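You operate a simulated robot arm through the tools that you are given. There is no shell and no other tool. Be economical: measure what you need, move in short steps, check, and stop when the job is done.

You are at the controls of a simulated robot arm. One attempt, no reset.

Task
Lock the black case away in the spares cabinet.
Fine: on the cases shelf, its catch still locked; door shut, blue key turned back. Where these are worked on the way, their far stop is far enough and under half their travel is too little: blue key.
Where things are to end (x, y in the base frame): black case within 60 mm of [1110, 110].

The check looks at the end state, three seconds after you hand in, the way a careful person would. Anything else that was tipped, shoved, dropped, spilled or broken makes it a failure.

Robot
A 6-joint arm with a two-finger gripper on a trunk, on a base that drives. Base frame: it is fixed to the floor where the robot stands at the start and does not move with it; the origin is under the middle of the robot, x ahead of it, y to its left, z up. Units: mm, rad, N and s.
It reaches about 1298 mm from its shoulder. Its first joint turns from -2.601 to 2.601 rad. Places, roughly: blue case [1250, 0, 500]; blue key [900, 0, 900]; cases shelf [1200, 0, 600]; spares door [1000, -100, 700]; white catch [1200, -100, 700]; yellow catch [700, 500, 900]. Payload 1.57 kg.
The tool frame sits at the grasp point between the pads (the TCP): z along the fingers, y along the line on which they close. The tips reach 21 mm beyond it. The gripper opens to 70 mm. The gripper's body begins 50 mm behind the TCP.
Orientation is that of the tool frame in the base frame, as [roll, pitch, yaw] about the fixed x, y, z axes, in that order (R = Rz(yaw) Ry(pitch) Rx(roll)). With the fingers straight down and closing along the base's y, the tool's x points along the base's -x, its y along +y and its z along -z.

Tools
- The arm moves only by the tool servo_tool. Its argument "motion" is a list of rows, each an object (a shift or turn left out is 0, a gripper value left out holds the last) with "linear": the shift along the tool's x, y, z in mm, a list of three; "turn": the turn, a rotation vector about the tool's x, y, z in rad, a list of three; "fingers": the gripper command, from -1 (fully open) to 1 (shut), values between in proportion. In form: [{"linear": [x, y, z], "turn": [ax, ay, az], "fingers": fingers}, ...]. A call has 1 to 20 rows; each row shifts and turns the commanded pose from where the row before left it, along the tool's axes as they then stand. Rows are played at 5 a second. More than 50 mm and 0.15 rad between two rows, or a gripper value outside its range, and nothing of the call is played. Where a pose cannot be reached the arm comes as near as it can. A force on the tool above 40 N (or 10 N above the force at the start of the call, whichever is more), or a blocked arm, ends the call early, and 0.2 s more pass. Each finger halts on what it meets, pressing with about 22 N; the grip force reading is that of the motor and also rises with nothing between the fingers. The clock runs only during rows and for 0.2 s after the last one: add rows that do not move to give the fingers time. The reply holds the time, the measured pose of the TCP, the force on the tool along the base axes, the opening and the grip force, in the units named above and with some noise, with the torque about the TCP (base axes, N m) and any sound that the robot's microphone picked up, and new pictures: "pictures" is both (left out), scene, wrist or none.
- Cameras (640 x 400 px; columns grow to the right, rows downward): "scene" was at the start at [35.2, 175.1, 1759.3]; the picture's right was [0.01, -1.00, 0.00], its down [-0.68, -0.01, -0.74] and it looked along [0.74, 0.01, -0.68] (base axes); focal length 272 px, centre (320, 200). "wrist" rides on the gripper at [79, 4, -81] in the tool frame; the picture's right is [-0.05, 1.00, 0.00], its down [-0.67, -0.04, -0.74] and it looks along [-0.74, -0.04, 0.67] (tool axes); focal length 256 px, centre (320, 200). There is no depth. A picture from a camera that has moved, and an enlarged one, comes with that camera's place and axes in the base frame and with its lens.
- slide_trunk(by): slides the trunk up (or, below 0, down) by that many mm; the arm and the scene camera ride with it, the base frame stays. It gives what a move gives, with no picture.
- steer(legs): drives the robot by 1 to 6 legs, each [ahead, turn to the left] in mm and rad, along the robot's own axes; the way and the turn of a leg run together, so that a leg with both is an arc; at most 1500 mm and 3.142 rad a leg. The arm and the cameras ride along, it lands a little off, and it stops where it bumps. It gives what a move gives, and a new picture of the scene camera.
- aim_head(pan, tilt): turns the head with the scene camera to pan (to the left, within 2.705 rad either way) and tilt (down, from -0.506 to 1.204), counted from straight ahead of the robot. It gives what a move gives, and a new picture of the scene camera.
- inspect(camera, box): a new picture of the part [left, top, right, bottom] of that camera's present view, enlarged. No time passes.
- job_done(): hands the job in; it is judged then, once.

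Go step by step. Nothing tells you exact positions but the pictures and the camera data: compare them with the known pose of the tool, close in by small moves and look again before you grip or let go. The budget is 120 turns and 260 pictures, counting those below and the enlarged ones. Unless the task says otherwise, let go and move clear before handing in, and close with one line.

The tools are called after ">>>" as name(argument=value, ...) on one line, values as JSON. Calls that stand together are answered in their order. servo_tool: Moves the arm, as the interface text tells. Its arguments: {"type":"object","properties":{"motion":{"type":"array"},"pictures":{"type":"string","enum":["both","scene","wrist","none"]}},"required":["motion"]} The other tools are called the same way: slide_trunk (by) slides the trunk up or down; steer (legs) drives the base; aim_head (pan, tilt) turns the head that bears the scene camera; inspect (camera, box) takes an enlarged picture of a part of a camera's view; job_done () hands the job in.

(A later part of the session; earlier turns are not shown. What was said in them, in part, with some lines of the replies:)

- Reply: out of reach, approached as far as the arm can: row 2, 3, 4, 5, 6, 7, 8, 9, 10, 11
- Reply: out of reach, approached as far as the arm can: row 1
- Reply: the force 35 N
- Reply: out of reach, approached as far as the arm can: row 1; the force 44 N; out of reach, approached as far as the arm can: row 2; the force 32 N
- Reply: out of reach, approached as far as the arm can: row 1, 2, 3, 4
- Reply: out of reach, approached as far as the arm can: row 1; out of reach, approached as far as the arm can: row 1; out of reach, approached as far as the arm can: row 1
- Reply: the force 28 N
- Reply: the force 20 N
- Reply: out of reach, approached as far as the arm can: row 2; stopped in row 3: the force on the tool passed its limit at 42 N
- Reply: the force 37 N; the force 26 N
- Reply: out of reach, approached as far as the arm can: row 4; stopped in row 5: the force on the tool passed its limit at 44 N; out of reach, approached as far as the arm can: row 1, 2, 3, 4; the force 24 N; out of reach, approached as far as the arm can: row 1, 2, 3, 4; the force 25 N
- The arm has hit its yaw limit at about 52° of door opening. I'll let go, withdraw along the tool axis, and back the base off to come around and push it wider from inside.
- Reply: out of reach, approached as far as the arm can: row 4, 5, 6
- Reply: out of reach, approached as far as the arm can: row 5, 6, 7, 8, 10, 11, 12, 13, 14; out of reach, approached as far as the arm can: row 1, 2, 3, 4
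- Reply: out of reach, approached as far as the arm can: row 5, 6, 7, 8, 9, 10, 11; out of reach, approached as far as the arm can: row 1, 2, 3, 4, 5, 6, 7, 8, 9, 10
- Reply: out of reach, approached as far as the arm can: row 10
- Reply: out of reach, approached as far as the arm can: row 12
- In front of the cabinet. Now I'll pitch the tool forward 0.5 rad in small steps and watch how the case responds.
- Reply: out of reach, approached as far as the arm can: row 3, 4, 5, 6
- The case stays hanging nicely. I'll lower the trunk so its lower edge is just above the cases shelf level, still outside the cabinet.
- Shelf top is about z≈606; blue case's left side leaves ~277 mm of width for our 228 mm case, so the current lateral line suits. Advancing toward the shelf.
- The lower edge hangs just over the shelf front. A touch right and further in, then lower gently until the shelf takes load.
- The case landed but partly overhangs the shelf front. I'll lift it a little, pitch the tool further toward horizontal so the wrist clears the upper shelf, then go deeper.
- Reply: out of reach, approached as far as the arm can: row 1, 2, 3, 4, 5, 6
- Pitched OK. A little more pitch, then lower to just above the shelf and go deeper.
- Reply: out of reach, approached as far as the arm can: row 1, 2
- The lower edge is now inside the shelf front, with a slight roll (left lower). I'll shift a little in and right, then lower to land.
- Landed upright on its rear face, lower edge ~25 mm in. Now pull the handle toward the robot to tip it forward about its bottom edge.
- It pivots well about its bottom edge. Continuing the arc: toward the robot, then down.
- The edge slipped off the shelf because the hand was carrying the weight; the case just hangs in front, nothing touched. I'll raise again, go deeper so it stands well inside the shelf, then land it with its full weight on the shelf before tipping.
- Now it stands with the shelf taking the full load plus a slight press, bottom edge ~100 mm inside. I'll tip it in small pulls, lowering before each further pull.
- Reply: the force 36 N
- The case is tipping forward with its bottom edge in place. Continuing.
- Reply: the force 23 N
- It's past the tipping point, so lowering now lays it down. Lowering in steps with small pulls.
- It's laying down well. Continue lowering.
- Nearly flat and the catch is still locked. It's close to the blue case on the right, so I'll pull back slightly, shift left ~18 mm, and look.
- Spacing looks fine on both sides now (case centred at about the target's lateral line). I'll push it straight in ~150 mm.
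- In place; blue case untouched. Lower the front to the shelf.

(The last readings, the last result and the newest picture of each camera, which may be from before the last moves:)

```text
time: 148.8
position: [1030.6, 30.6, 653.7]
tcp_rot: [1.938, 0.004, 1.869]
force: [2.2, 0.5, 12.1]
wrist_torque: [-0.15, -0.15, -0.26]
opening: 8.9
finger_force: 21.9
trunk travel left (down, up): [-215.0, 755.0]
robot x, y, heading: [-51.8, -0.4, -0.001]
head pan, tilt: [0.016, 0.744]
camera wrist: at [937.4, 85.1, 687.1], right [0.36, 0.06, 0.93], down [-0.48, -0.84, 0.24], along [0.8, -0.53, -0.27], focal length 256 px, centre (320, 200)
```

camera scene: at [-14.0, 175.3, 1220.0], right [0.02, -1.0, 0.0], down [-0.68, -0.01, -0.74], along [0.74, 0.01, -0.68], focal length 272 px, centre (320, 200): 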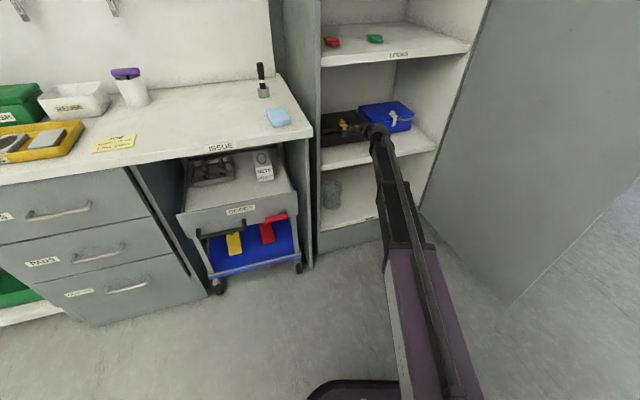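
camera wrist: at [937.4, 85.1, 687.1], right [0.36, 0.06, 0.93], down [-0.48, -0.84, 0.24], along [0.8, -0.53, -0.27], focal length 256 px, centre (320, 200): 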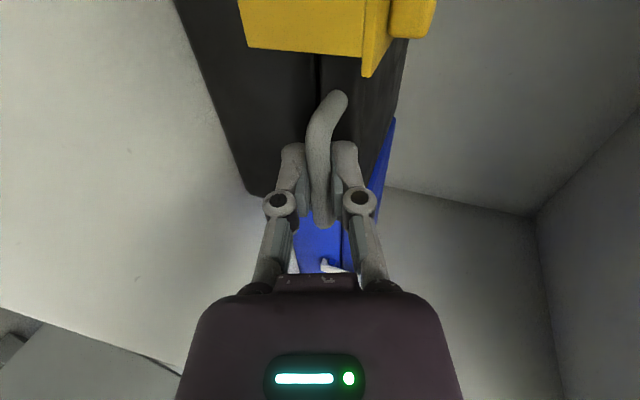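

The case is flat and loaded on the shelf. Relieve the press, open the fingers moderately, and withdraw.

>>> slide_trunk(by=2.5)

>>> servo_tool(motion=[{"fingers": 0.1}, {"fingers": 0.1}, {"fingers": 0.1}, {"linear": [0, -3.6, -9.3]}, {"linear": [0, -3.6, -9.3]}, {"linear": [0, -3.6, -9.3]}, {"linear": [0, -7, -18]}, {"linear": [0, -7, -18]}, {}])

>>> inspect(camera="scene", box=[310, 90, 430, 210])

```text
time: 149.4
position: [1029.7, 30.4, 654.4]
tcp_rot: [1.942, 0.005, 1.871]
force: [1.2, -1.7, -1.5]
wrist_torque: [-0.01, 0.02, 0.09]
opening: 8.8
finger_force: 22.2
trunk travel left (down, up): [-218.0, 752.0]
robot x, y, heading: [-52.7, 2.7, 0.001]
head pan, tilt: [0.016, 0.744]
```

```text
time: 151.4
position: [965.8, 10.5, 654.7]
tcp_rot: [1.941, 0.004, 1.871]
force: [0.3, 0.0, -0.4]
wrist_torque: [0.02, 0.02, 0.0]
opening: 31.6
finger_force: 0.1
trunk travel left (down, up): [-218.0, 752.0]
robot x, y, heading: [-49.7, 1.1, -0.004]
head pan, tilt: [0.016, 0.744]
camera scene: at [-14.4, 175.3, 1207.5], right [0.02, -1.0, 0.0], down [-0.68, -0.01, -0.74], along [0.74, 0.01, -0.68], focal length 272 px, centre (320, 200)
camera wrist: at [872.4, 64.6, 688.4], right [0.36, 0.06, 0.93], down [-0.48, -0.84, 0.24], along [0.8, -0.53, -0.27], focal length 256 px, centre (320, 200)
```

scene: 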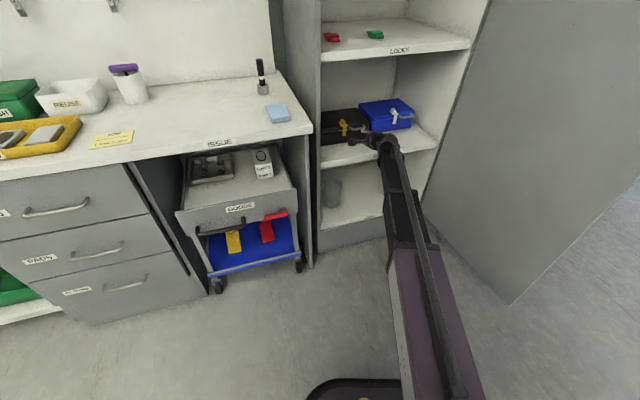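
wrist: 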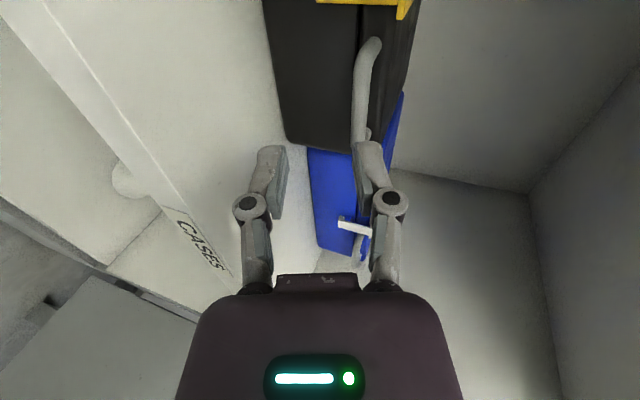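

```text
3.33 times, centred on (370, 150) of scene
camera zoom: at [-14.4, 175.3, 1207.5], right [0.02, -1.0, 0.0], down [-0.68, -0.01, -0.74], along [0.74, 0.01, -0.68], focal length 906 px, centre (153, 367)
```

zoom: 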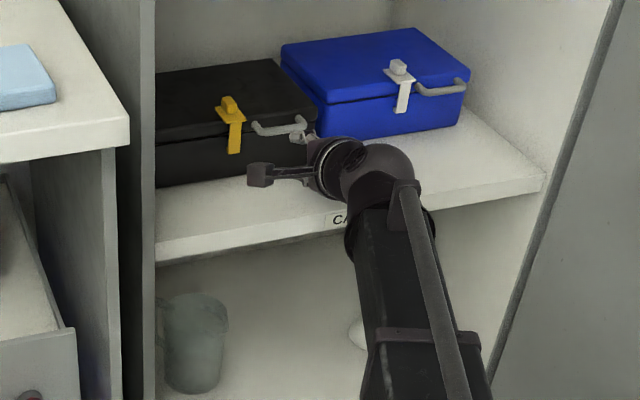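

The black case sits flat, catch locked, at about (1100, 115); the blue case hasn't moved. Now withdraw, level the tool, and look at the door.

>>> servo_tool(motion=[{"linear": [0, -10, -26]}, {"linear": [0, -13, -35]}, {"linear": [0, -13, -35]}, {"linear": [0, -13, -35]}, {"linear": [0, -13, -35]}, {"linear": [0, -13, -35]}, {"turn": [-0.12, 0, 0]}, {"turn": [-0.12, 0, 0]}, {"turn": [-0.13, 0, 0]}, {"turn": [0, 0, -0.15]}, {"turn": [0, 0, -0.15]}, {"turn": [0, 0, -0.15]}, {"turn": [0, 0, -0.15]}, {"turn": [0, 0, -0.15]}, {"turn": [0, 0, -0.15]}, {"turn": [0, 0, -0.15]}, {"turn": [0, 0, -0.15]}, {"turn": [0, 0, -0.15]}, {"turn": [0, 0, -0.15]}], pictures="none")

>>> slide_trunk(by=130)

>>> aim_head(pan=-0.5, tilt=0.744)

```text
time: 155.4
position: [759.9, -52.9, 722.1]
tcp_rot: [1.587, 1.505, 1.887]
force: [0.3, 0.3, -0.7]
wrist_torque: [-0.02, 0.01, -0.04]
opening: 31.4
finger_force: 0.0
out of reach, approached as far as the arm can: row 7, 8, 9
trunk travel left (down, up): [-218.0, 752.0]
robot x, y, heading: [-54.7, 5.6, -0.004]
head pan, tilt: [0.016, 0.744]
```

```text
time: 156.9
position: [759.8, -52.8, 851.4]
tcp_rot: [1.586, 1.503, 1.886]
force: [0.5, -0.1, 0.7]
wrist_torque: [-0.01, 0.03, -0.01]
opening: 31.4
finger_force: 0.1
trunk travel left (down, up): [-348.0, 622.0]
robot x, y, heading: [-49.6, 4.1, -0.001]
head pan, tilt: [0.016, 0.744]
```

```text
time: 157.9
position: [760.9, -53.2, 852.5]
tcp_rot: [1.587, 1.505, 1.885]
force: [-0.1, -0.1, -0.1]
wrist_torque: [0.0, -0.02, -0.02]
opening: 31.4
finger_force: 0.0
trunk travel left (down, up): [-348.0, 622.0]
robot x, y, heading: [-48.6, 2.9, 0.001]
head pan, tilt: [-0.499, 0.744]
camera scene: at [-24.5, 134.3, 1337.5], right [-0.48, -0.88, 0.0], down [-0.59, 0.32, -0.74], along [0.65, -0.35, -0.68], focal length 272 px, centre (320, 200)
```

scene: 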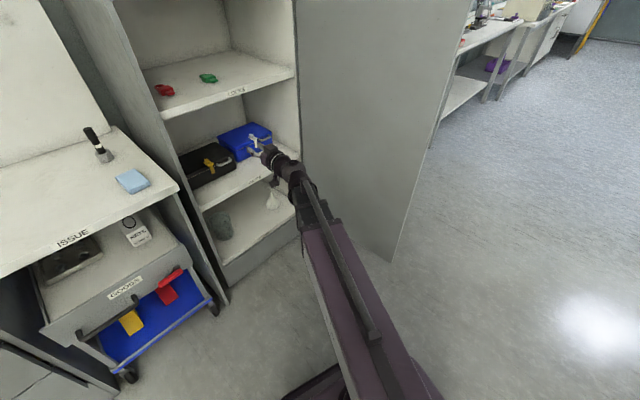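

The case is good. The door's free edge is near (552, −630), about 105° open. I'll bring the hand round to the free edge, to pinch it and swing the door toward closed.

>>> servo_tool(motion=[{"turn": [0, 0, -0.07], "fingers": -1}, {"turn": [-0.135, 0, 0]}, {"turn": [-0.135, 0, 0]}, {"linear": [0, -14, -42]}, {"linear": [0, -14, -42]}, {"linear": [0, -14, -42]}, {"linear": [0, -14, -42]}, {"linear": [0, -14, -42]}, {"linear": [0, -14, -42]}, {"linear": [0, -14, -42]}, {"linear": [0, -14, -42]}, {"linear": [0, -14, -42]}, {"linear": [0, -14, -42]}, {}], pictures="scene")

```text
time: 160.9
position: [483.0, -397.4, 852.3]
tcp_rot: [-1.179, 1.567, -0.606]
force: [0.4, 0.2, 0.1]
wrist_torque: [-0.02, -0.03, 0.03]
opening: 69.8
finger_force: 0.0
trunk travel left (down, up): [-348.0, 622.0]
robot x, y, heading: [-47.7, 4.2, 0.005]
head pan, tilt: [-0.499, 0.744]
camera scene: at [-24.8, 134.1, 1337.5], right [-0.48, -0.88, 0.0], down [-0.59, 0.32, -0.74], along [0.65, -0.35, -0.68], focal length 272 px, centre (320, 200)
```

scene: 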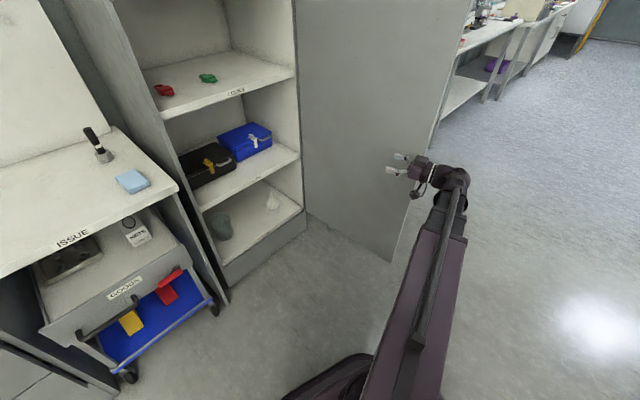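

>>> servo_tool(motion=[{"linear": [0, -36, -22]}, {"linear": [0, -36, -22]}, {"linear": [0, -36, -22]}, {"linear": [0, -36, -22]}, {"linear": [0, -36, -22]}, {}])

```text
time: 162.3
position: [486.2, -608.4, 852.3]
tcp_rot: [-1.132, 1.569, -0.566]
force: [-0.2, -0.5, -0.4]
wrist_torque: [0.03, 0.01, 0.01]
opening: 70.1
finger_force: 0.1
trunk travel left (down, up): [-348.0, 622.0]
robot x, y, heading: [-50.1, -0.1, -0.001]
head pan, tilt: [-0.499, 0.744]
camera scene: at [-24.7, 134.0, 1337.5], right [-0.48, -0.88, 0.0], down [-0.59, 0.32, -0.74], along [0.65, -0.35, -0.68], focal length 272 px, centre (320, 200)
camera wrist: at [417.4, -648.2, 773.4], right [-0.54, 0.84, 0.05], down [-0.61, -0.43, 0.67], along [0.58, 0.33, 0.74], focal length 256 px, centre (320, 200)
```

scene: 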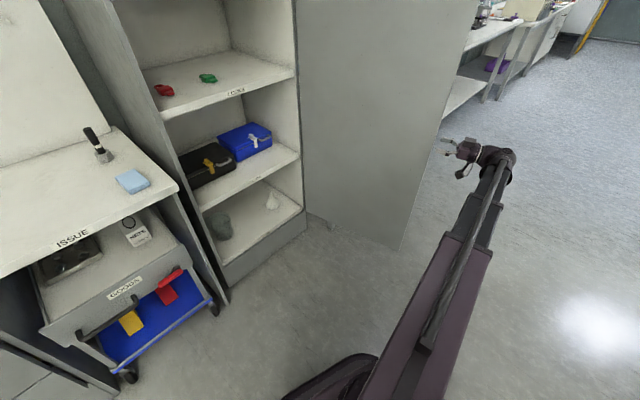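
wrist: 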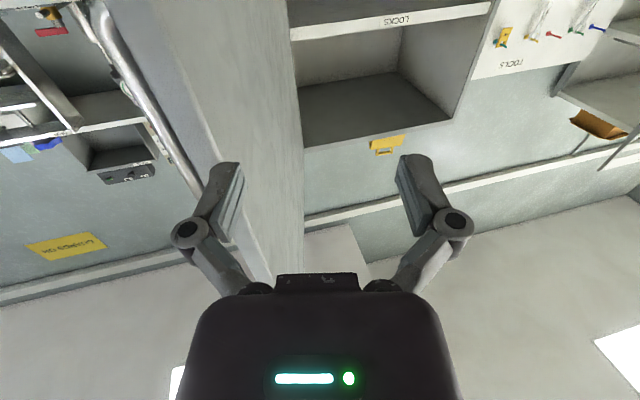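

>>> inspect(camera="wrist", box=[120, 60, 440, 260])

>>> inspect(camera="scene", box=[380, 90, 540, 260])

```text
2.00 times, centred on (280, 160) of wrist
camera zoom: at [417.4, -648.2, 773.4], right [-0.54, 0.84, 0.05], down [-0.61, -0.43, 0.67], along [0.58, 0.33, 0.74], focal length 512 px, centre (400, 280)
```

zoom: 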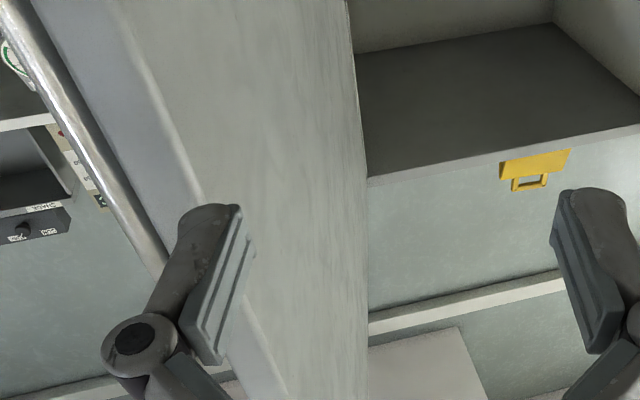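

```text
2.35 times, centred on (460, 175) of scene
camera zoom: at [-24.7, 134.0, 1337.5], right [-0.48, -0.88, 0.0], down [-0.59, 0.32, -0.74], along [0.65, -0.35, -0.68], focal length 640 px, centre (-9, 259)
```

zoom: 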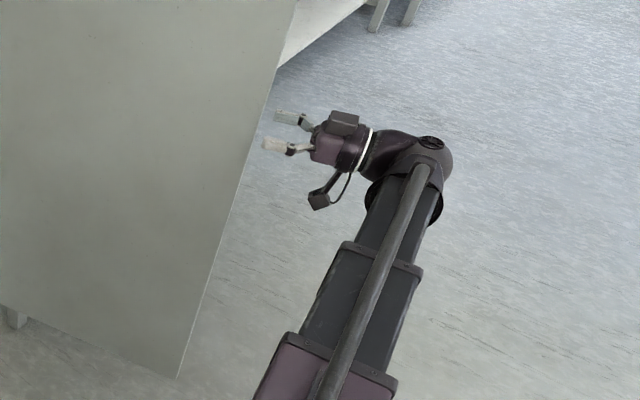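

The hand is on the inner side of the door edge; the edge is ~45 mm ahead and ~65 mm to the right. I'll shift right to straddle it and look again.

>>> servo_tool(motion=[{"linear": [0, 0, -25]}, {"linear": [0, -33, 0]}, {"linear": [0, -33, 0]}, {}])

>>> inspect(camera="wrist", box=[160, 60, 480, 260])

```text
time: 163.3
position: [502.3, -677.7, 852.5]
tcp_rot: [-1.867, 1.566, -1.296]
force: [-0.3, 0.6, 0.5]
wrist_torque: [0.02, 0.0, -0.03]
opening: 70.1
finger_force: 0.1
trunk travel left (down, up): [-348.0, 622.0]
robot x, y, heading: [-49.4, 2.9, 0.005]
head pan, tilt: [-0.499, 0.744]
camera scene: at [-24.6, 134.0, 1337.5], right [-0.48, -0.88, 0.0], down [-0.59, 0.32, -0.74], along [0.65, -0.35, -0.68], focal length 272 px, centre (320, 200)
camera wrist: at [432.3, -716.9, 773.2], right [-0.54, 0.84, 0.05], down [-0.61, -0.43, 0.67], along [0.58, 0.33, 0.74], focal length 256 px, centre (320, 200)
```

scene: 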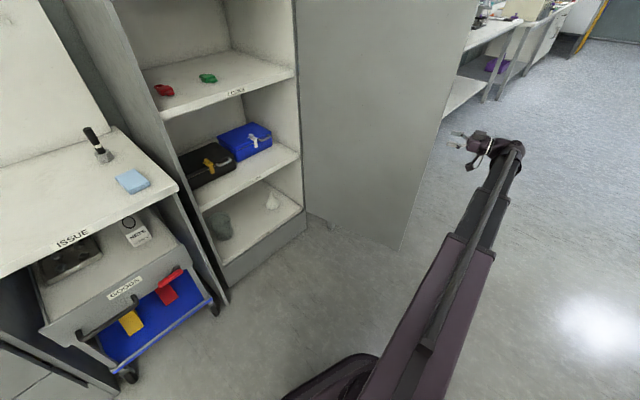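
wrist: 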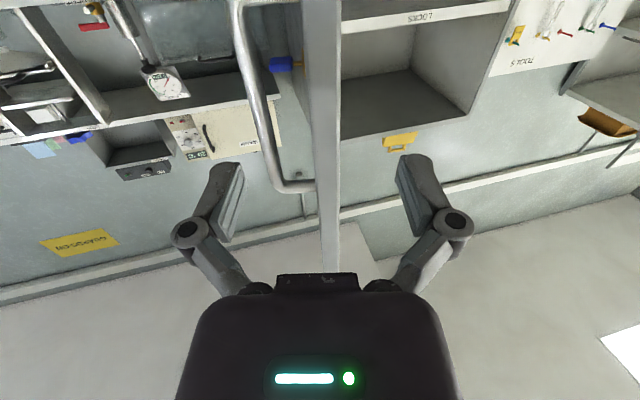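

```text
2.00 times, centred on (320, 160) of wrist
camera zoom: at [432.3, -716.9, 773.2], right [-0.54, 0.84, 0.05], down [-0.61, -0.43, 0.67], along [0.58, 0.33, 0.74], focal length 512 px, centre (320, 280)
```

zoom: 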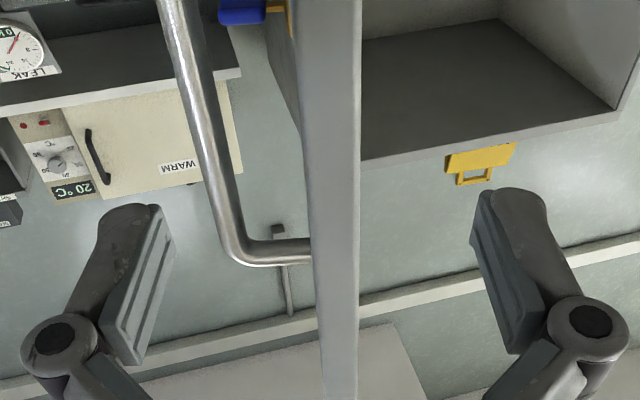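

Excellent: the door is edge-on and centred between the fingers. Advance toward it.

>>> servo_tool(motion=[{"linear": [0, 2, 20]}, {"linear": [0, 2, 20]}, {}], pictures="wrist")

>>> inspect(camera="scene", box=[400, 90, 540, 190])

```text
time: 164.1
position: [533.0, -653.6, 851.1]
tcp_rot: [-1.89, 1.568, -1.319]
force: [-0.6, 0.1, -0.4]
wrist_torque: [-0.01, -0.01, 0.01]
opening: 69.8
finger_force: 0.1
trunk travel left (down, up): [-348.0, 622.0]
robot x, y, heading: [-50.2, 7.4, -0.002]
head pan, tilt: [-0.499, 0.744]
camera wrist: at [463.7, -692.3, 773.3], right [-0.54, 0.84, 0.05], down [-0.61, -0.43, 0.67], along [0.58, 0.33, 0.74], focal length 256 px, centre (320, 200)
```

wrist: 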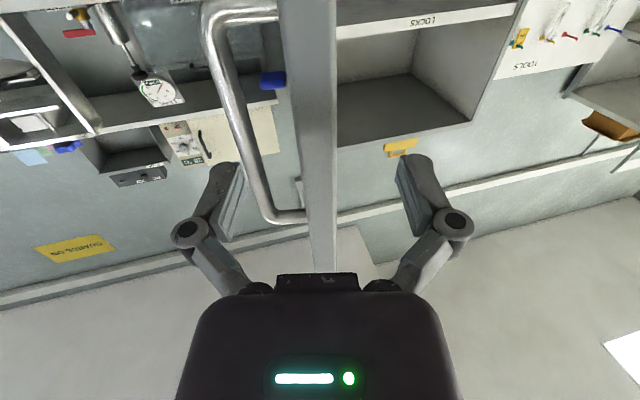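

```text
4.00 times, centred on (470, 140) of scene
camera zoom: at [-24.6, 134.2, 1337.5], right [-0.48, -0.88, 0.0], down [-0.59, 0.32, -0.74], along [0.65, -0.35, -0.68], focal length 1087 px, centre (-280, 440)
```

zoom: 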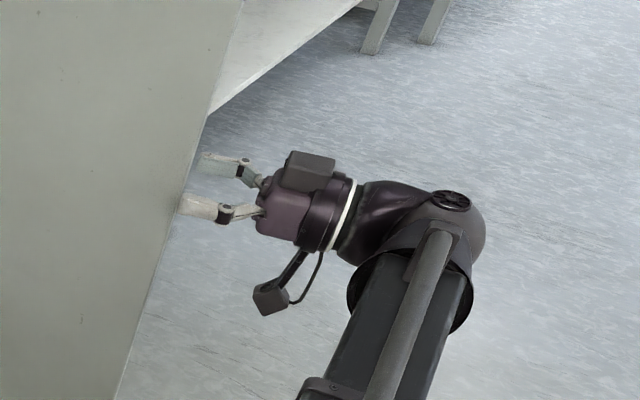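

>>> servo_tool(motion=[{"linear": [0, 1, 0], "fingers": -0.4}, {}, {"linear": [0, 0, 12]}, {"linear": [0, 0, 10]}, {"fingers": 1}, {"fingers": 1}, {"fingers": 1}, {"fingers": 1}], pictures="wrist")

>>> inspect(camera="scene", box=[400, 90, 540, 190])

```text
time: 165.9
position: [550.3, -641.0, 852.8]
tcp_rot: [-1.025, 1.568, -0.456]
force: [-4.8, -5.7, 0.4]
wrist_torque: [0.17, 0.44, -1.01]
opening: 18.3
finger_force: 31.8
trunk travel left (down, up): [-348.0, 622.0]
robot x, y, heading: [-51.2, 1.7, -0.005]
head pan, tilt: [-0.499, 0.744]
camera wrist: at [480.9, -680.2, 773.5], right [-0.54, 0.84, 0.05], down [-0.61, -0.43, 0.67], along [0.58, 0.33, 0.74], focal length 256 px, centre (320, 200)
```

wrist: 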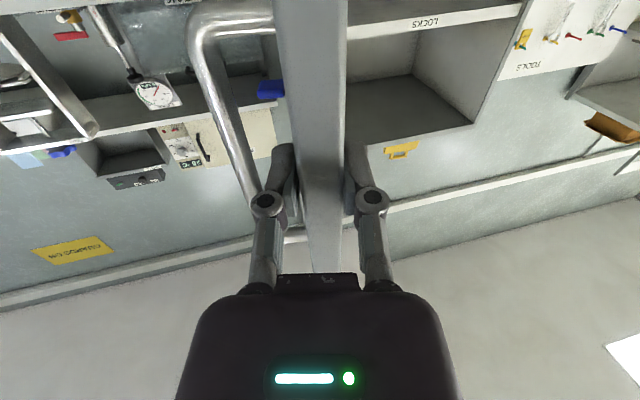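

```text
4.00 times, centred on (470, 140) of scene
camera zoom: at [-25.0, 133.8, 1337.5], right [-0.48, -0.88, 0.0], down [-0.59, 0.32, -0.74], along [0.65, -0.35, -0.68], focal length 1087 px, centre (-280, 440)
```

zoom: 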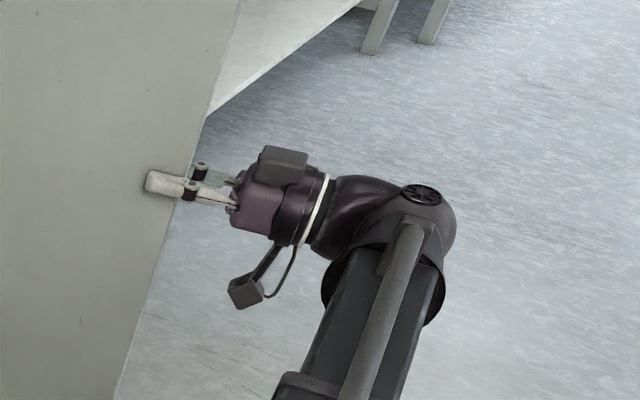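

The door edge (18 mm) is pinched. Swing it toward closed along the arc.

>>> servo_tool(motion=[{"linear": [0, 21.6, 0.4], "turn": [0.04, 0, 0]}, {"linear": [0, 21.6, 0.4], "turn": [0.04, 0, 0]}, {"linear": [0, 21.6, 0.4], "turn": [0.04, 0, 0]}, {"linear": [0, 21.6, 0.4], "turn": [0.04, 0, 0]}, {}], pictures="none")

>>> servo_tool(motion=[{"linear": [0, 27, 0.7], "turn": [0.05, 0, 0]}, {"linear": [0, 27, 0.7], "turn": [0.05, 0, 0]}, {"linear": [0, 27, 0.7], "turn": [0.05, 0, 0]}, {"linear": [0, 27, 0.7], "turn": [0.05, 0, 0]}, {"linear": [0, 27, 0.7], "turn": [0.05, 0, 0]}, {}], pictures="scene")

```text
time: 167.1
position: [512.0, -562.5, 852.9]
tcp_rot: [-1.411, 1.568, -0.999]
force: [20.9, 7.6, 5.7]
wrist_torque: [0.48, 0.11, -0.88]
opening: 18.3
finger_force: 32.1
trunk travel left (down, up): [-348.0, 622.0]
robot x, y, heading: [-51.2, 2.1, -0.003]
head pan, tilt: [-0.499, 0.744]
```

```text
time: 168.5
position: [472.5, -433.2, 851.8]
tcp_rot: [-1.747, 1.568, -1.587]
force: [17.5, 2.9, -1.1]
wrist_torque: [0.21, 0.28, -0.09]
opening: 17.9
finger_force: 32.1
trunk travel left (down, up): [-348.0, 622.0]
robot x, y, heading: [-51.0, 3.1, 0.003]
head pan, tilt: [-0.499, 0.744]
camera scene: at [-23.0, 134.4, 1337.4], right [-0.48, -0.88, 0.0], down [-0.6, 0.32, -0.74], along [0.65, -0.35, -0.68], focal length 272 px, centre (320, 200)
```

scene: 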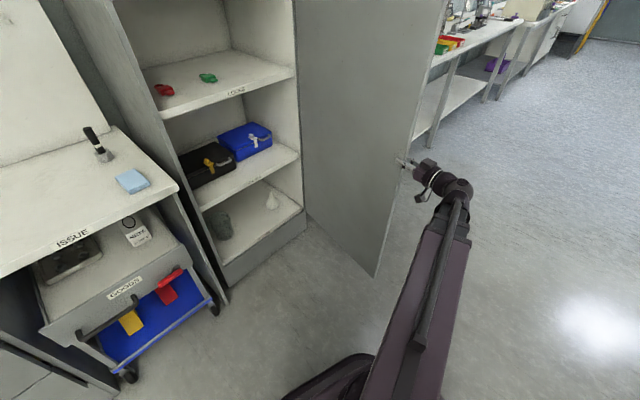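

>>> servo_tool(motion=[{"linear": [0, 27, 3], "turn": [0.05, 0, 0]}, {"linear": [0, 27, 2.5], "turn": [0.05, 0, 0]}, {"linear": [0, 27, 2], "turn": [0.05, 0, 0]}, {"linear": [0, 27, 2], "turn": [0.05, 0, 0]}, {"linear": [0, 27, 2], "turn": [0.05, 0, 0]}, {}], pictures="none")

>>> servo_tool(motion=[{"linear": [0, 27, 1.5], "turn": [0.05, 0, 0]}, {"linear": [0, 27, 1.5], "turn": [0.05, 0, 0]}, {"linear": [0, 27, 1.5], "turn": [0.05, 0, 0]}, {"linear": [0, 27, 1.5], "turn": [0.05, 0, 0]}, {"linear": [0, 27, 1.5], "turn": [0.05, 0, 0]}, {}], pictures="scene")

```text
time: 169.7
position: [515.2, -360.2, 854.1]
tcp_rot: [-1.102, 1.568, -1.162]
force: [-18.2, 3.1, 10.4]
wrist_torque: [0.06, -0.36, 1.86]
opening: 20.1
finger_force: 31.5
out of reach, approached as far as the arm can: row 3, 4, 5
trunk travel left (down, up): [-348.0, 622.0]
robot x, y, heading: [-50.2, 3.5, 0.002]
head pan, tilt: [-0.499, 0.744]
stopped in row 5: the force on the tool passed its limit at 96 N (the readings are from after the stop); the commanded pose is now the measured one
```

```text
time: 169.9
position: [513.7, -359.4, 854.4]
tcp_rot: [-1.4, 1.566, -1.467]
force: [-14.5, 2.6, 16.3]
wrist_torque: [0.17, -0.24, 1.31]
opening: 19.6
finger_force: 31.9
out of reach, approached as far as the arm can: row 1
trunk travel left (down, up): [-348.0, 622.0]
robot x, y, heading: [-47.1, 3.3, -0.004]
head pan, tilt: [-0.499, 0.744]
stopped in row 1: the force on the tool passed its limit at 78 N (the readings are from after the stop); the commanded pose is now the measured one
camera scene: at [-27.5, 135.0, 1337.8], right [-0.48, -0.88, 0.0], down [-0.59, 0.32, -0.74], along [0.65, -0.35, -0.68], focal length 272 px, centre (320, 200)
```

scene: 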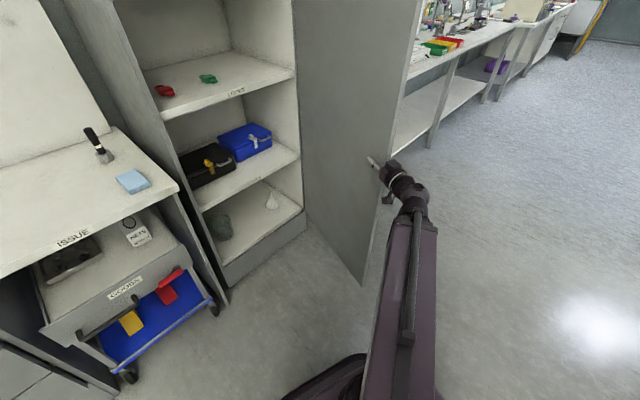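

The arm is at its close-in limit with the door ~73° open. Release, back the base straight off, then push the door shut from its outer side.

>>> servo_tool(motion=[{"fingers": -1}, {"fingers": -1}, {"fingers": -1}, {}], pictures="wrist")

>>> steer(legs=[[-280, 0]])

```text
time: 170.9
position: [513.5, -358.9, 852.8]
tcp_rot: [-1.667, 1.564, -1.736]
force: [-28.4, 0.0, 15.0]
wrist_torque: [0.08, 0.22, 0.28]
opening: 69.9
finger_force: 0.0
trunk travel left (down, up): [-348.0, 622.0]
robot x, y, heading: [-50.5, -0.6, -0.001]
head pan, tilt: [-0.499, 0.744]
camera wrist: at [434.0, -349.6, 774.7], right [0.07, 1.0, 0.05], down [-0.74, 0.02, 0.67], along [0.66, -0.08, 0.74], focal length 256 px, centre (320, 200)
```

wrist: 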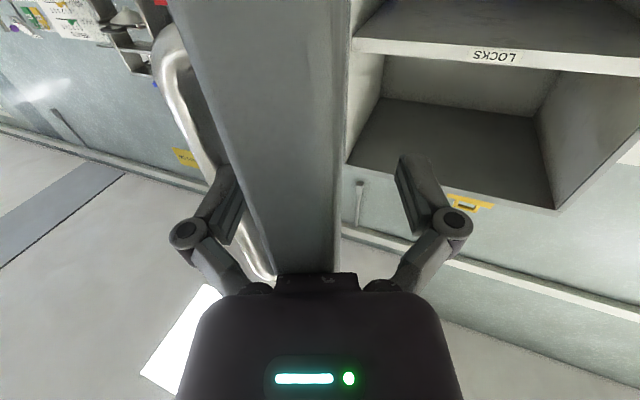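

```text
time: 173.2
position: [240.0, -361.3, 851.4]
tcp_rot: [-2.126, 1.564, -2.182]
force: [-0.2, 0.2, -0.1]
wrist_torque: [0.01, 0.02, -0.01]
opening: 70.3
finger_force: 0.1
trunk travel left (down, up): [-348.0, 622.0]
robot x, y, heading: [-329.5, 1.3, 0.001]
head pan, tilt: [-0.499, 0.744]
camera scene: at [-305.7, 134.0, 1337.5], right [-0.47, -0.88, 0.0], down [-0.6, 0.32, -0.74], along [0.65, -0.35, -0.68], focal length 272 px, centre (320, 200)
```

scene: 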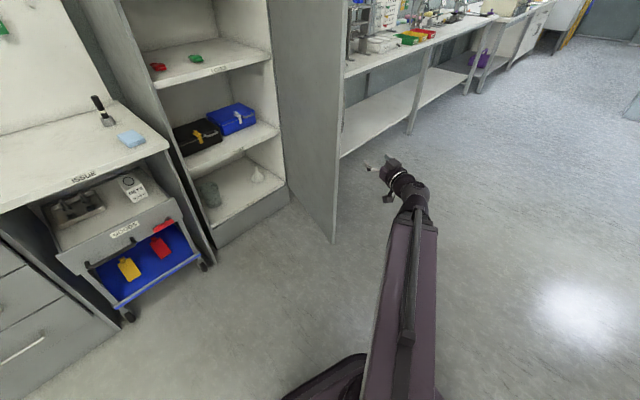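

>>> slide_trunk(by=-105)

>>> servo_tool(motion=[{"linear": [0, -40, 0], "fingers": 1}, {"linear": [0, -40, 0]}, {"linear": [0, -40, 0]}, {"linear": [0, 2, 40]}, {"linear": [0, 2, 40]}, {"linear": [0, 2, 40]}, {"linear": [0, 2, 40]}, {"linear": [0, 2, 40]}, {"linear": [0, 2, 40]}, {"linear": [0, 2, 40]}, {"linear": [0, 2, 40]}, {"linear": [0, 2, 40]}, {}], pictures="scene")

```text
time: 174.6
position: [241.5, -360.9, 747.2]
tcp_rot: [-2.107, 1.563, -2.168]
force: [-0.6, 0.1, -0.4]
wrist_torque: [-0.02, 0.02, -0.01]
opening: 69.9
finger_force: 0.1
trunk travel left (down, up): [-243.0, 727.0]
robot x, y, heading: [-333.9, 1.1, 0.002]
head pan, tilt: [-0.499, 0.744]
```

```text
time: 177.4
position: [595.3, -483.5, 746.5]
tcp_rot: [-2.29, 1.564, -2.347]
force: [0.5, 0.3, -0.4]
wrist_torque: [-0.01, -0.01, 0.01]
opening: 0.0
finger_force: 21.7
trunk travel left (down, up): [-243.0, 727.0]
robot x, y, heading: [-332.2, 2.2, 0.005]
head pan, tilt: [-0.499, 0.744]
camera scene: at [-305.6, 134.0, 1232.5], right [-0.47, -0.88, 0.0], down [-0.6, 0.32, -0.74], along [0.65, -0.35, -0.68], focal length 272 px, centre (320, 200)
```

scene: 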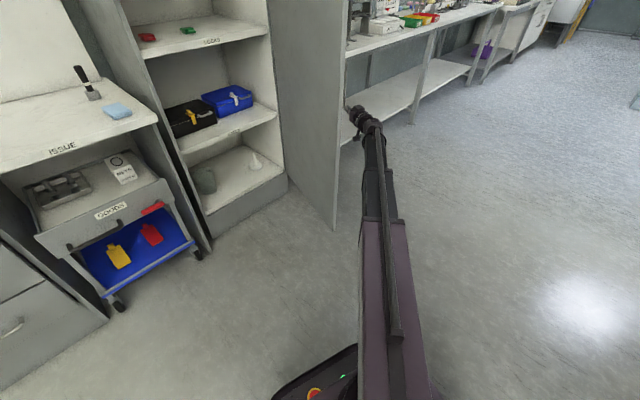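

Hand is on the outer side of the door. Yaw left and sweep to push the door closed.

>>> servo_tool(motion=[{"turn": [-0.15, 0, 0]}, {"turn": [-0.15, 0, 0]}, {"turn": [-0.15, 0, 0]}, {"linear": [0, 30, 13]}, {"linear": [0, 30, 13]}, {"linear": [0, 30, 13]}, {"linear": [0, 30, 13]}, {"linear": [0, 30, 13]}, {"linear": [0, 30, 13]}, {"linear": [0, 30, 13]}, {"linear": [0, 30, 13]}, {"linear": [0, 30, 13]}, {}], pictures="scene")

```text
time: 180.2
position: [597.1, -191.0, 745.3]
tcp_rot: [-2.722, 1.562, -2.331]
force: [0.0, -0.4, 0.7]
wrist_torque: [-0.02, 0.0, 0.01]
opening: 0.0
finger_force: 22.4
trunk travel left (down, up): [-243.0, 727.0]
robot x, y, heading: [-330.0, 3.2, 0.01]
head pan, tilt: [-0.499, 0.744]
camera scene: at [-305.7, 134.1, 1232.5], right [-0.47, -0.88, 0.0], down [-0.6, 0.32, -0.74], along [0.65, -0.35, -0.68], focal length 272 px, centre (320, 200)
```

scene: 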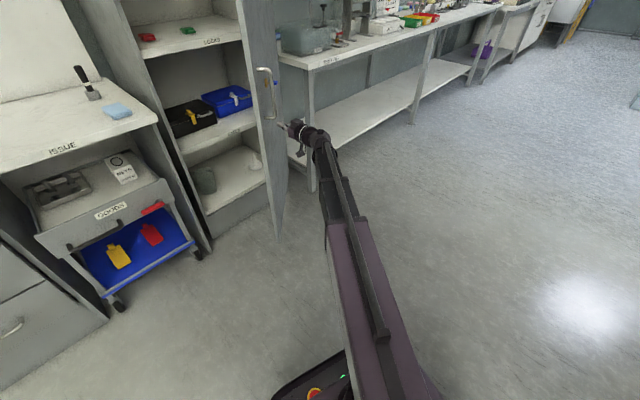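

>>> servo_tool(motion=[{"linear": [0, 22, 22]}, {"linear": [0, 22, 22]}, {"linear": [0, 22, 22]}, {"linear": [0, 18, 26]}, {"linear": [0, 18, 26]}, {"linear": [0, 18, 26]}, {"linear": [0, 14, 26]}, {}], pictures="none")

>>> aim_head(pan=0.0, tilt=0.6)

```text
time: 182.0
position: [705.5, -1.1, 746.4]
tcp_rot: [-2.664, 1.563, -2.271]
force: [0.4, -0.3, 0.4]
wrist_torque: [0.01, 0.03, -0.01]
opening: 0.0
finger_force: 22.5
trunk travel left (down, up): [-243.0, 727.0]
robot x, y, heading: [-331.5, 4.6, 0.008]
head pan, tilt: [-0.499, 0.744]
```

```text
time: 182.9
position: [704.6, -1.2, 745.1]
tcp_rot: [-2.66, 1.563, -2.268]
force: [-0.4, 0.8, 0.5]
wrist_torque: [0.0, 0.02, -0.01]
opening: 0.2
finger_force: 21.6
trunk travel left (down, up): [-243.0, 727.0]
robot x, y, heading: [-328.2, 4.9, 0.008]
head pan, tilt: [0.0, 0.6]
camera scene: at [-290.5, 173.9, 1244.8], right [0.0, -1.0, 0.0], down [-0.57, 0.0, -0.82], along [0.82, 0.0, -0.57], focal length 272 px, centre (320, 200)
```

scene: 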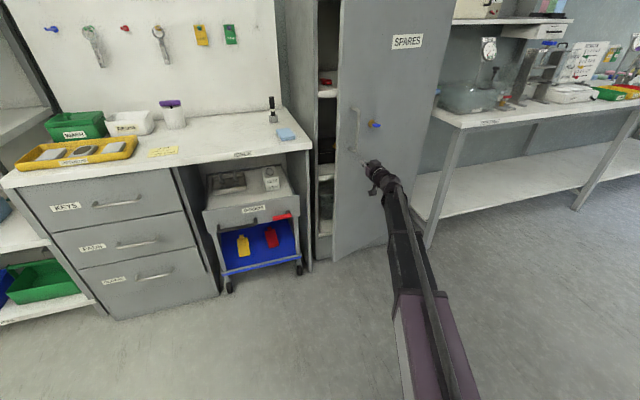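

Nearly shut. Continue pushing gently until it seats.

>>> servo_tool(motion=[{"linear": [0, 3, 22]}, {"linear": [0, 3, 22]}, {"linear": [0, 2, 22]}, {"linear": [0, 2, 20]}, {"linear": [0, 2, 15]}, {"linear": [0, 1, 12]}, {"linear": [0, 1, 10]}, {"linear": [0, 1, 8]}, {"linear": [0, 0, 6]}, {}], pictures="scene")

```text
time: 185.1
position: [825.8, 65.0, 745.9]
tcp_rot: [-2.669, 1.564, -2.275]
force: [0.0, 0.4, -0.3]
wrist_torque: [-0.02, -0.02, 0.0]
opening: 0.0
finger_force: 22.1
out of reach, approached as far as the arm can: row 1
trunk travel left (down, up): [-243.0, 727.0]
robot x, y, heading: [-330.9, 3.3, 0.006]
head pan, tilt: [0.0, 0.6]
camera scene: at [-290.4, 174.0, 1244.8], right [0.0, -1.0, 0.0], down [-0.56, 0.0, -0.83], along [0.83, 0.0, -0.56], focal length 272 px, centre (320, 200)
```

scene: 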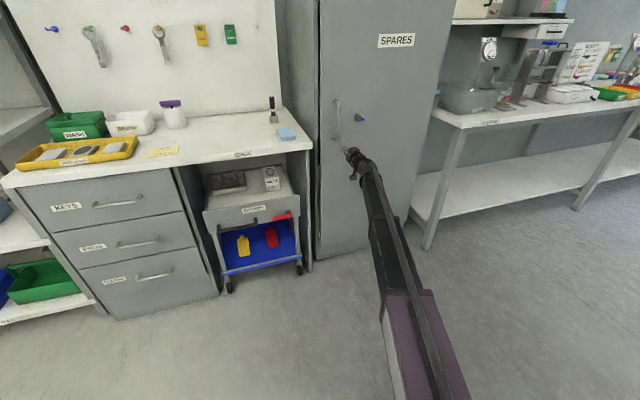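

>>> servo_tool(motion=[{"linear": [0, 0, 8]}, {"linear": [0, 0, 8]}, {"linear": [0, 0, 8]}, {"linear": [0, 0, 8]}, {"linear": [0, 0, 6]}, {"linear": [0, 0, 6]}, {}], pictures="none")

>>> inspect(camera="scene", box=[280, 40, 430, 260])

```text
time: 186.7
position: [866.6, 82.8, 746.1]
tcp_rot: [-2.689, 1.561, -2.296]
force: [0.6, 0.2, 0.5]
wrist_torque: [-0.01, 0.0, 0.0]
opening: 0.0
finger_force: 21.9
trunk travel left (down, up): [-243.0, 727.0]
robot x, y, heading: [-331.7, -0.7, 0.001]
head pan, tilt: [0.0, 0.6]
```

```text
1.82 times, centred on (355, 150) of scene
camera zoom: at [-290.4, 174.0, 1244.8], right [0.0, -1.0, 0.0], down [-0.56, 0.0, -0.83], along [0.83, 0.0, -0.56], focal length 494 px, centre (256, 291)
```

zoom: 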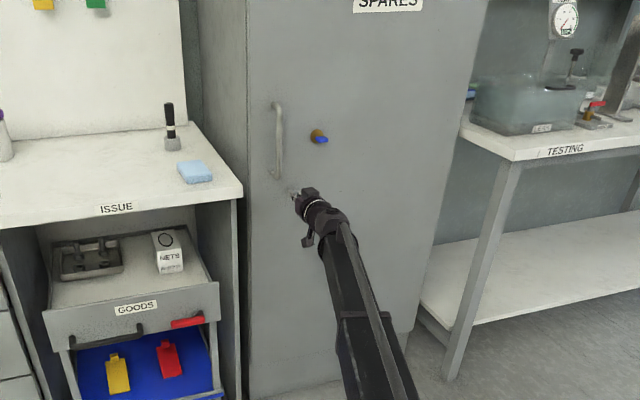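

>>> servo_tool(motion=[{"linear": [0, 0, 5]}, {"linear": [0, 0, 5]}, {"linear": [0, 0, 5]}, {"linear": [0, 0, 5]}, {"linear": [0, 0, 4]}, {"linear": [0, 0, 4]}, {}], pictures="none")

>>> inspect(camera="scene", box=[290, 40, 390, 140])

```text
time: 187.2
position: [867.8, 83.1, 745.7]
tcp_rot: [-2.578, 1.56, -2.185]
force: [-5.2, -2.8, -0.5]
wrist_torque: [-0.02, -0.03, -0.06]
opening: 0.3
finger_force: 22.1
trunk travel left (down, up): [-243.0, 727.0]
robot x, y, heading: [-328.2, 4.1, 0.004]
head pan, tilt: [0.0, 0.6]
stopped in row 2: the force on the tool passed its limit at 48 N (the readings are from after the stop); the commanded pose is now the measured one
```

```text
4.00 times, centred on (340, 90) of scene
camera zoom: at [-290.8, 173.9, 1244.9], right [0.0, -1.0, 0.0], down [-0.56, 0.0, -0.83], along [0.83, 0.0, -0.56], focal length 1087 px, centre (240, 640)
```

zoom: 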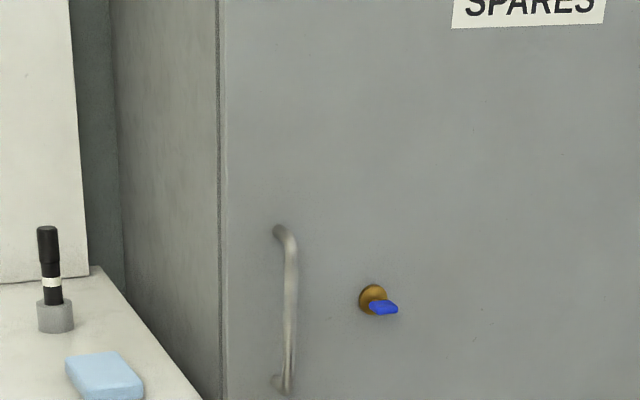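

The door is fully shut against its stop. Back off, raise to key height, roll the gripper 90° and line up with the key.

>>> servo_tool(motion=[{"linear": [0, 0, -40]}, {"linear": [0, 0, -40]}, {"turn": [0.09, 0, 0]}, {"linear": [0, -27, -15]}, {"linear": [0, -27, -15], "fingers": -0.3}, {"turn": [0, 0, 0.15]}, {"turn": [0, 0, 0.15]}, {"turn": [0, 0, 0.15]}, {"turn": [0, 0, 0.15]}, {"turn": [0, 0, 0.15]}, {"turn": [0, 0, 0.15]}, {"turn": [0, 0, 0.15]}, {"turn": [0, 0, 0.15]}, {"turn": [0, 0, 0.15]}, {"turn": [0, 0, 0.15]}, {"turn": [0, 0, 0.07]}, {}], pictures="none")

>>> slide_trunk(by=135.5)

>>> servo_tool(motion=[{}])

>>> inspect(camera="wrist", box=[200, 0, 440, 240])

```text
time: 190.8
position: [783.6, -7.4, 745.9]
tcp_rot: [1.576, 0.005, 1.873]
force: [0.3, 0.8, -0.1]
wrist_torque: [-0.02, 0.0, 0.01]
opening: 45.3
finger_force: 0.0
trunk travel left (down, up): [-243.0, 727.0]
robot x, y, heading: [-332.9, 3.5, 0.012]
head pan, tilt: [0.0, 0.6]
```

```text
time: 192.5
position: [782.4, -6.3, 880.8]
tcp_rot: [1.578, 0.006, 1.873]
force: [0.0, -0.7, 0.6]
wrist_torque: [0.0, 0.03, -0.02]
opening: 45.2
finger_force: 0.1
trunk travel left (down, up): [-378.0, 592.0]
robot x, y, heading: [-326.7, 0.9, 0.009]
head pan, tilt: [0.0, 0.6]
```

```text
time: 192.9
position: [781.6, -7.9, 881.4]
tcp_rot: [1.576, 0.007, 1.872]
force: [-0.3, 0.5, -0.7]
wrist_torque: [-0.02, 0.01, 0.0]
opening: 45.7
finger_force: 0.2
trunk travel left (down, up): [-378.0, 592.0]
robot x, y, heading: [-331.0, 4.5, 0.003]
head pan, tilt: [0.0, 0.6]
camera scene: at [-290.6, 174.0, 1380.2], right [0.0, -1.0, 0.0], down [-0.56, 0.0, -0.83], along [0.83, 0.0, -0.56], focal length 272 px, centre (320, 200)
camera wrist: at [682.9, 44.5, 886.2], right [0.02, -0.04, 1.0], down [-0.51, -0.86, -0.03], along [0.86, -0.51, -0.04], focal length 256 px, centre (320, 200)
```

scene: 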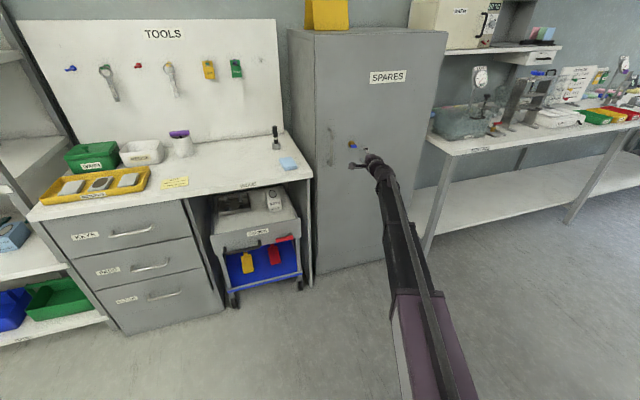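
wrist: 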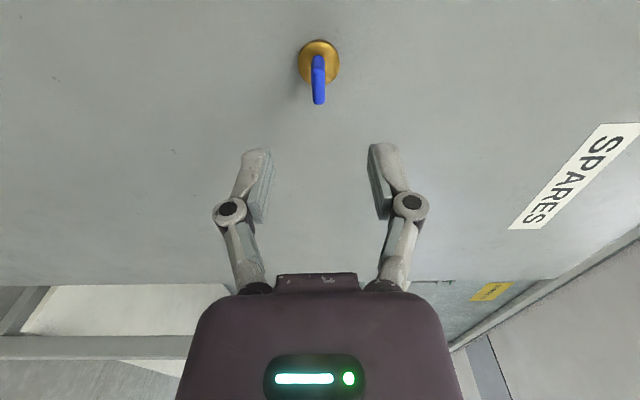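

```text
1.67 times, centred on (320, 120) of wrist
camera zoom: at [682.9, 44.5, 886.2], right [0.02, -0.04, 1.0], down [-0.51, -0.86, -0.03], along [0.86, -0.51, -0.04], focal length 427 px, centre (320, 333)
```

zoom: 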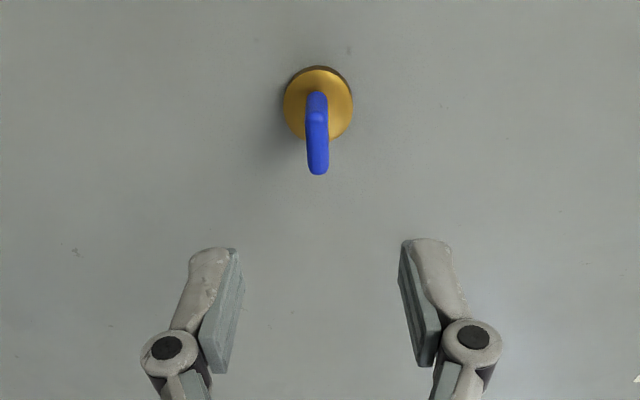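

Perfectly lined up with the key. Advance and grip.

>>> servo_tool(motion=[{"linear": [0, 0, 30]}, {"linear": [0, 0, 30]}, {"linear": [0, 0, 26]}, {}, {"fingers": 1}, {"fingers": 1}, {"fingers": 1}, {"fingers": 1}], pictures="wrist")

```text
time: 194.7
position: [865.1, 16.9, 879.7]
tcp_rot: [1.58, 0.007, 1.873]
force: [-13.4, -1.7, -15.2]
wrist_torque: [-0.14, 0.27, -0.19]
opening: 8.8
finger_force: 32.0
trunk travel left (down, up): [-378.0, 592.0]
robot x, y, heading: [-331.1, 0.7, 0.009]
head pan, tilt: [0.0, 0.6]
camera wrist: at [764.6, 69.6, 884.9], right [0.02, -0.04, 1.0], down [-0.51, -0.86, -0.02], along [0.86, -0.51, -0.04], focal length 256 px, centre (320, 200)
```

wrist: 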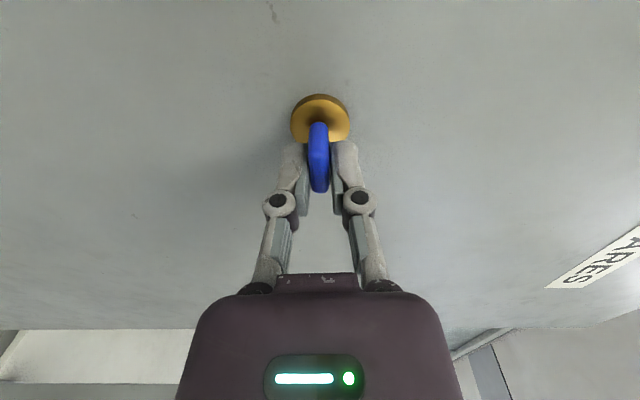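

>>> slide_trunk(by=-1.5)

>>> servo_tool(motion=[{"turn": [0, 0, -0.1]}, {"turn": [0, 0, -0.1]}, {"turn": [0, 0, -0.1]}, {"turn": [0, 0, -0.1]}, {"turn": [0, 0, -0.1]}, {"turn": [0, 0, -0.1]}, {"turn": [0, 0, -0.1]}, {"turn": [0, 0, -0.1]}, {}], pictures="wrist")

```text
time: 195.2
position: [863.7, 17.8, 881.1]
tcp_rot: [1.577, 0.009, 1.876]
force: [-8.3, -2.4, -4.5]
wrist_torque: [-0.02, 0.08, 0.32]
opening: 8.8
finger_force: 32.4
trunk travel left (down, up): [-377.0, 593.0]
robot x, y, heading: [-330.0, 4.4, -0.001]
head pan, tilt: [0.0, 0.6]
```

```text
time: 197.2
position: [863.4, 18.1, 882.0]
tcp_rot: [1.581, 0.808, 1.88]
force: [-0.8, 2.7, 15.9]
wrist_torque: [0.23, -0.47, -0.19]
opening: 9.0
finger_force: 32.4
trunk travel left (down, up): [-377.0, 593.0]
robot x, y, heading: [-328.0, 4.9, -0.002]
head pan, tilt: [0.0, 0.6]
camera wrist: at [769.3, 49.2, 828.6], right [-0.2, 0.66, 0.73], down [-0.56, -0.68, 0.46], along [0.8, -0.32, 0.51], focal length 256 px, centre (320, 200)
```

wrist: 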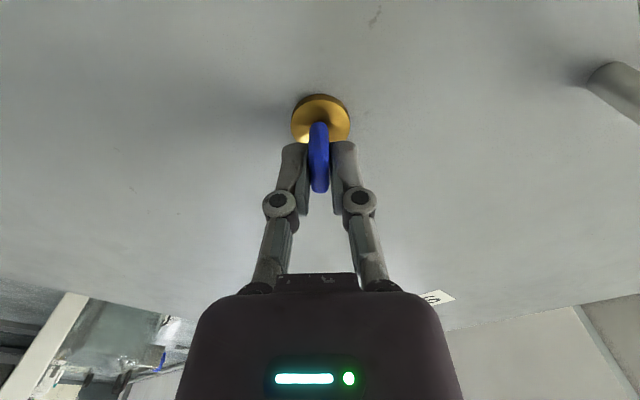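

The key follows. Continue to its original stop.

>>> slide_trunk(by=2)

>>> servo_tool(motion=[{"turn": [0, 0, -0.1]}, {"turn": [0, 0, -0.1]}, {"turn": [0, 0, -0.1]}, {"turn": [0, 0, -0.1]}, {"turn": [0, 0, -0.1]}, {"turn": [0, 0, -0.1]}, {"turn": [0, 0, -0.1]}, {"turn": [0, 0, -0.09]}, {}], pictures="wrist")

```text
time: 197.7
position: [864.3, 18.1, 882.1]
tcp_rot: [1.58, 0.808, 1.881]
force: [-3.4, 5.4, 0.9]
wrist_torque: [0.2, -0.53, -0.45]
opening: 8.8
finger_force: 32.1
trunk travel left (down, up): [-379.0, 591.0]
robot x, y, heading: [-329.0, 4.7, 0.003]
head pan, tilt: [0.0, 0.6]
```

```text
time: 199.7
position: [864.0, 20.2, 883.8]
tcp_rot: [-1.808, 1.542, -1.501]
force: [-8.4, 19.8, 5.0]
wrist_torque: [0.69, -0.51, 0.35]
opening: 9.2
finger_force: 32.0
trunk travel left (down, up): [-379.0, 591.0]
robot x, y, heading: [-327.0, 6.8, 0.005]
head pan, tilt: [0.0, 0.6]
camera wrist: at [786.0, -2.1, 804.8], right [-0.3, 0.95, 0.02], down [-0.7, -0.24, 0.67], along [0.65, 0.19, 0.74], focal length 256 px, centre (320, 200)
```

wrist: 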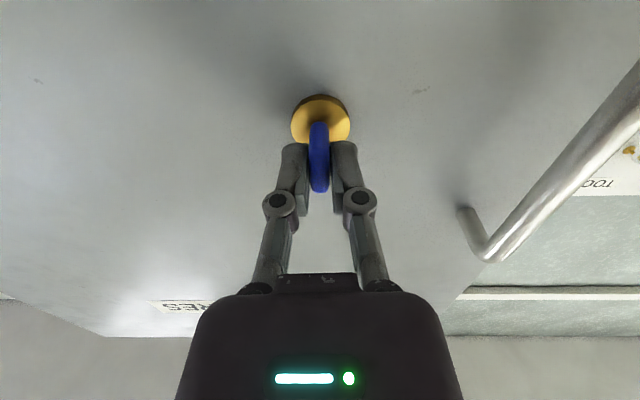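

Torque is rising — at the home stop. A final nudge, then release and back away.

>>> servo_tool(motion=[{"turn": [0, 0, -0.06]}, {}, {"turn": [0, 0, 0.05], "fingers": -0.4}, {"fingers": -0.4}, {"fingers": -0.4}, {"linear": [0, 0, -35]}, {"linear": [0, 0, -40]}, {"linear": [0, 0, -40]}, {"linear": [0, 0, -40]}, {}])

>>> inspect(camera="wrist", box=[240, 0, 400, 120])

>>> inspect(camera="scene", box=[280, 60, 440, 280])

```text
time: 201.9
position: [715.8, -28.4, 882.5]
tcp_rot: [-1.748, 1.532, -1.446]
force: [-0.5, 0.3, 0.0]
wrist_torque: [0.0, 0.0, 0.03]
opening: 49.0
finger_force: 0.0
trunk travel left (down, up): [-379.0, 591.0]
robot x, y, heading: [-332.0, 3.4, 0.005]
head pan, tilt: [0.0, 0.6]
camera scene: at [-290.8, 174.0, 1380.8], right [0.0, -1.0, 0.0], down [-0.56, 0.0, -0.83], along [0.83, 0.0, -0.56], focal length 272 px, centre (320, 200)
camera wrist: at [638.3, -52.1, 803.8], right [-0.3, 0.95, 0.02], down [-0.7, -0.23, 0.67], along [0.65, 0.19, 0.74], focal length 256 px, centre (320, 200)
```

scene: 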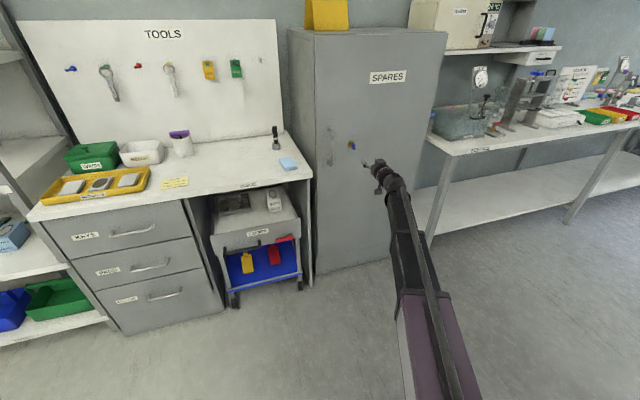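
wrist: 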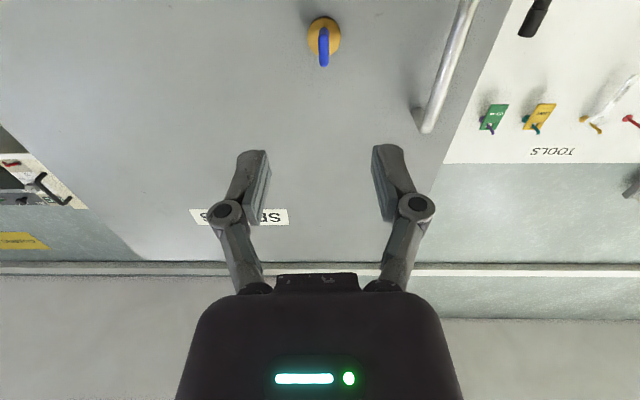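

```text
3.33 times, centred on (320, 60) of wrist
camera zoom: at [638.3, -52.1, 803.8], right [-0.3, 0.95, 0.02], down [-0.7, -0.23, 0.67], along [0.65, 0.19, 0.74], focal length 853 px, centre (320, 667)
```

zoom: 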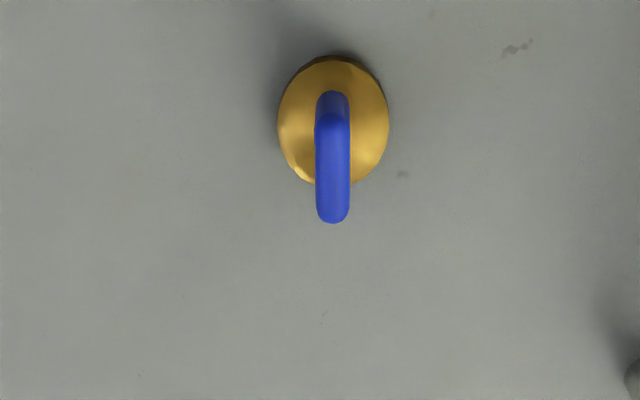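

```text
1.82 times, centred on (360, 170) of scene
camera zoom: at [-290.8, 174.0, 1380.8], right [0.0, -1.0, 0.0], down [-0.56, 0.0, -0.83], along [0.83, 0.0, -0.56], focal length 494 px, centre (247, 254)
```

zoom: 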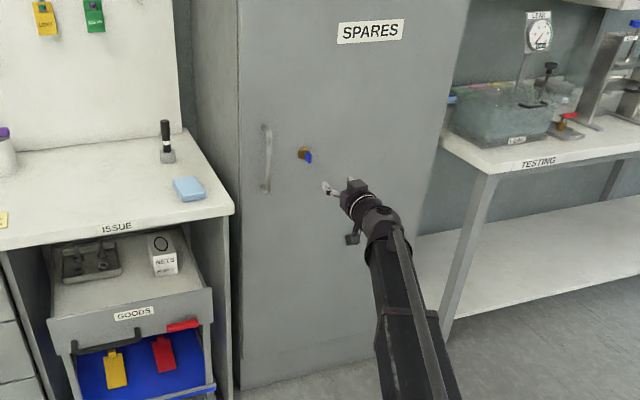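

The key is back in its upright home position, the door is shut, and the gripper is clear. Handing in.

>>> job_done()

```text
The job is handed in.
```

The black case is lying flat on the cases shelf at about (1100, 115), its catch still locked. The spares door is shut and the blue key is turned back to where it started.
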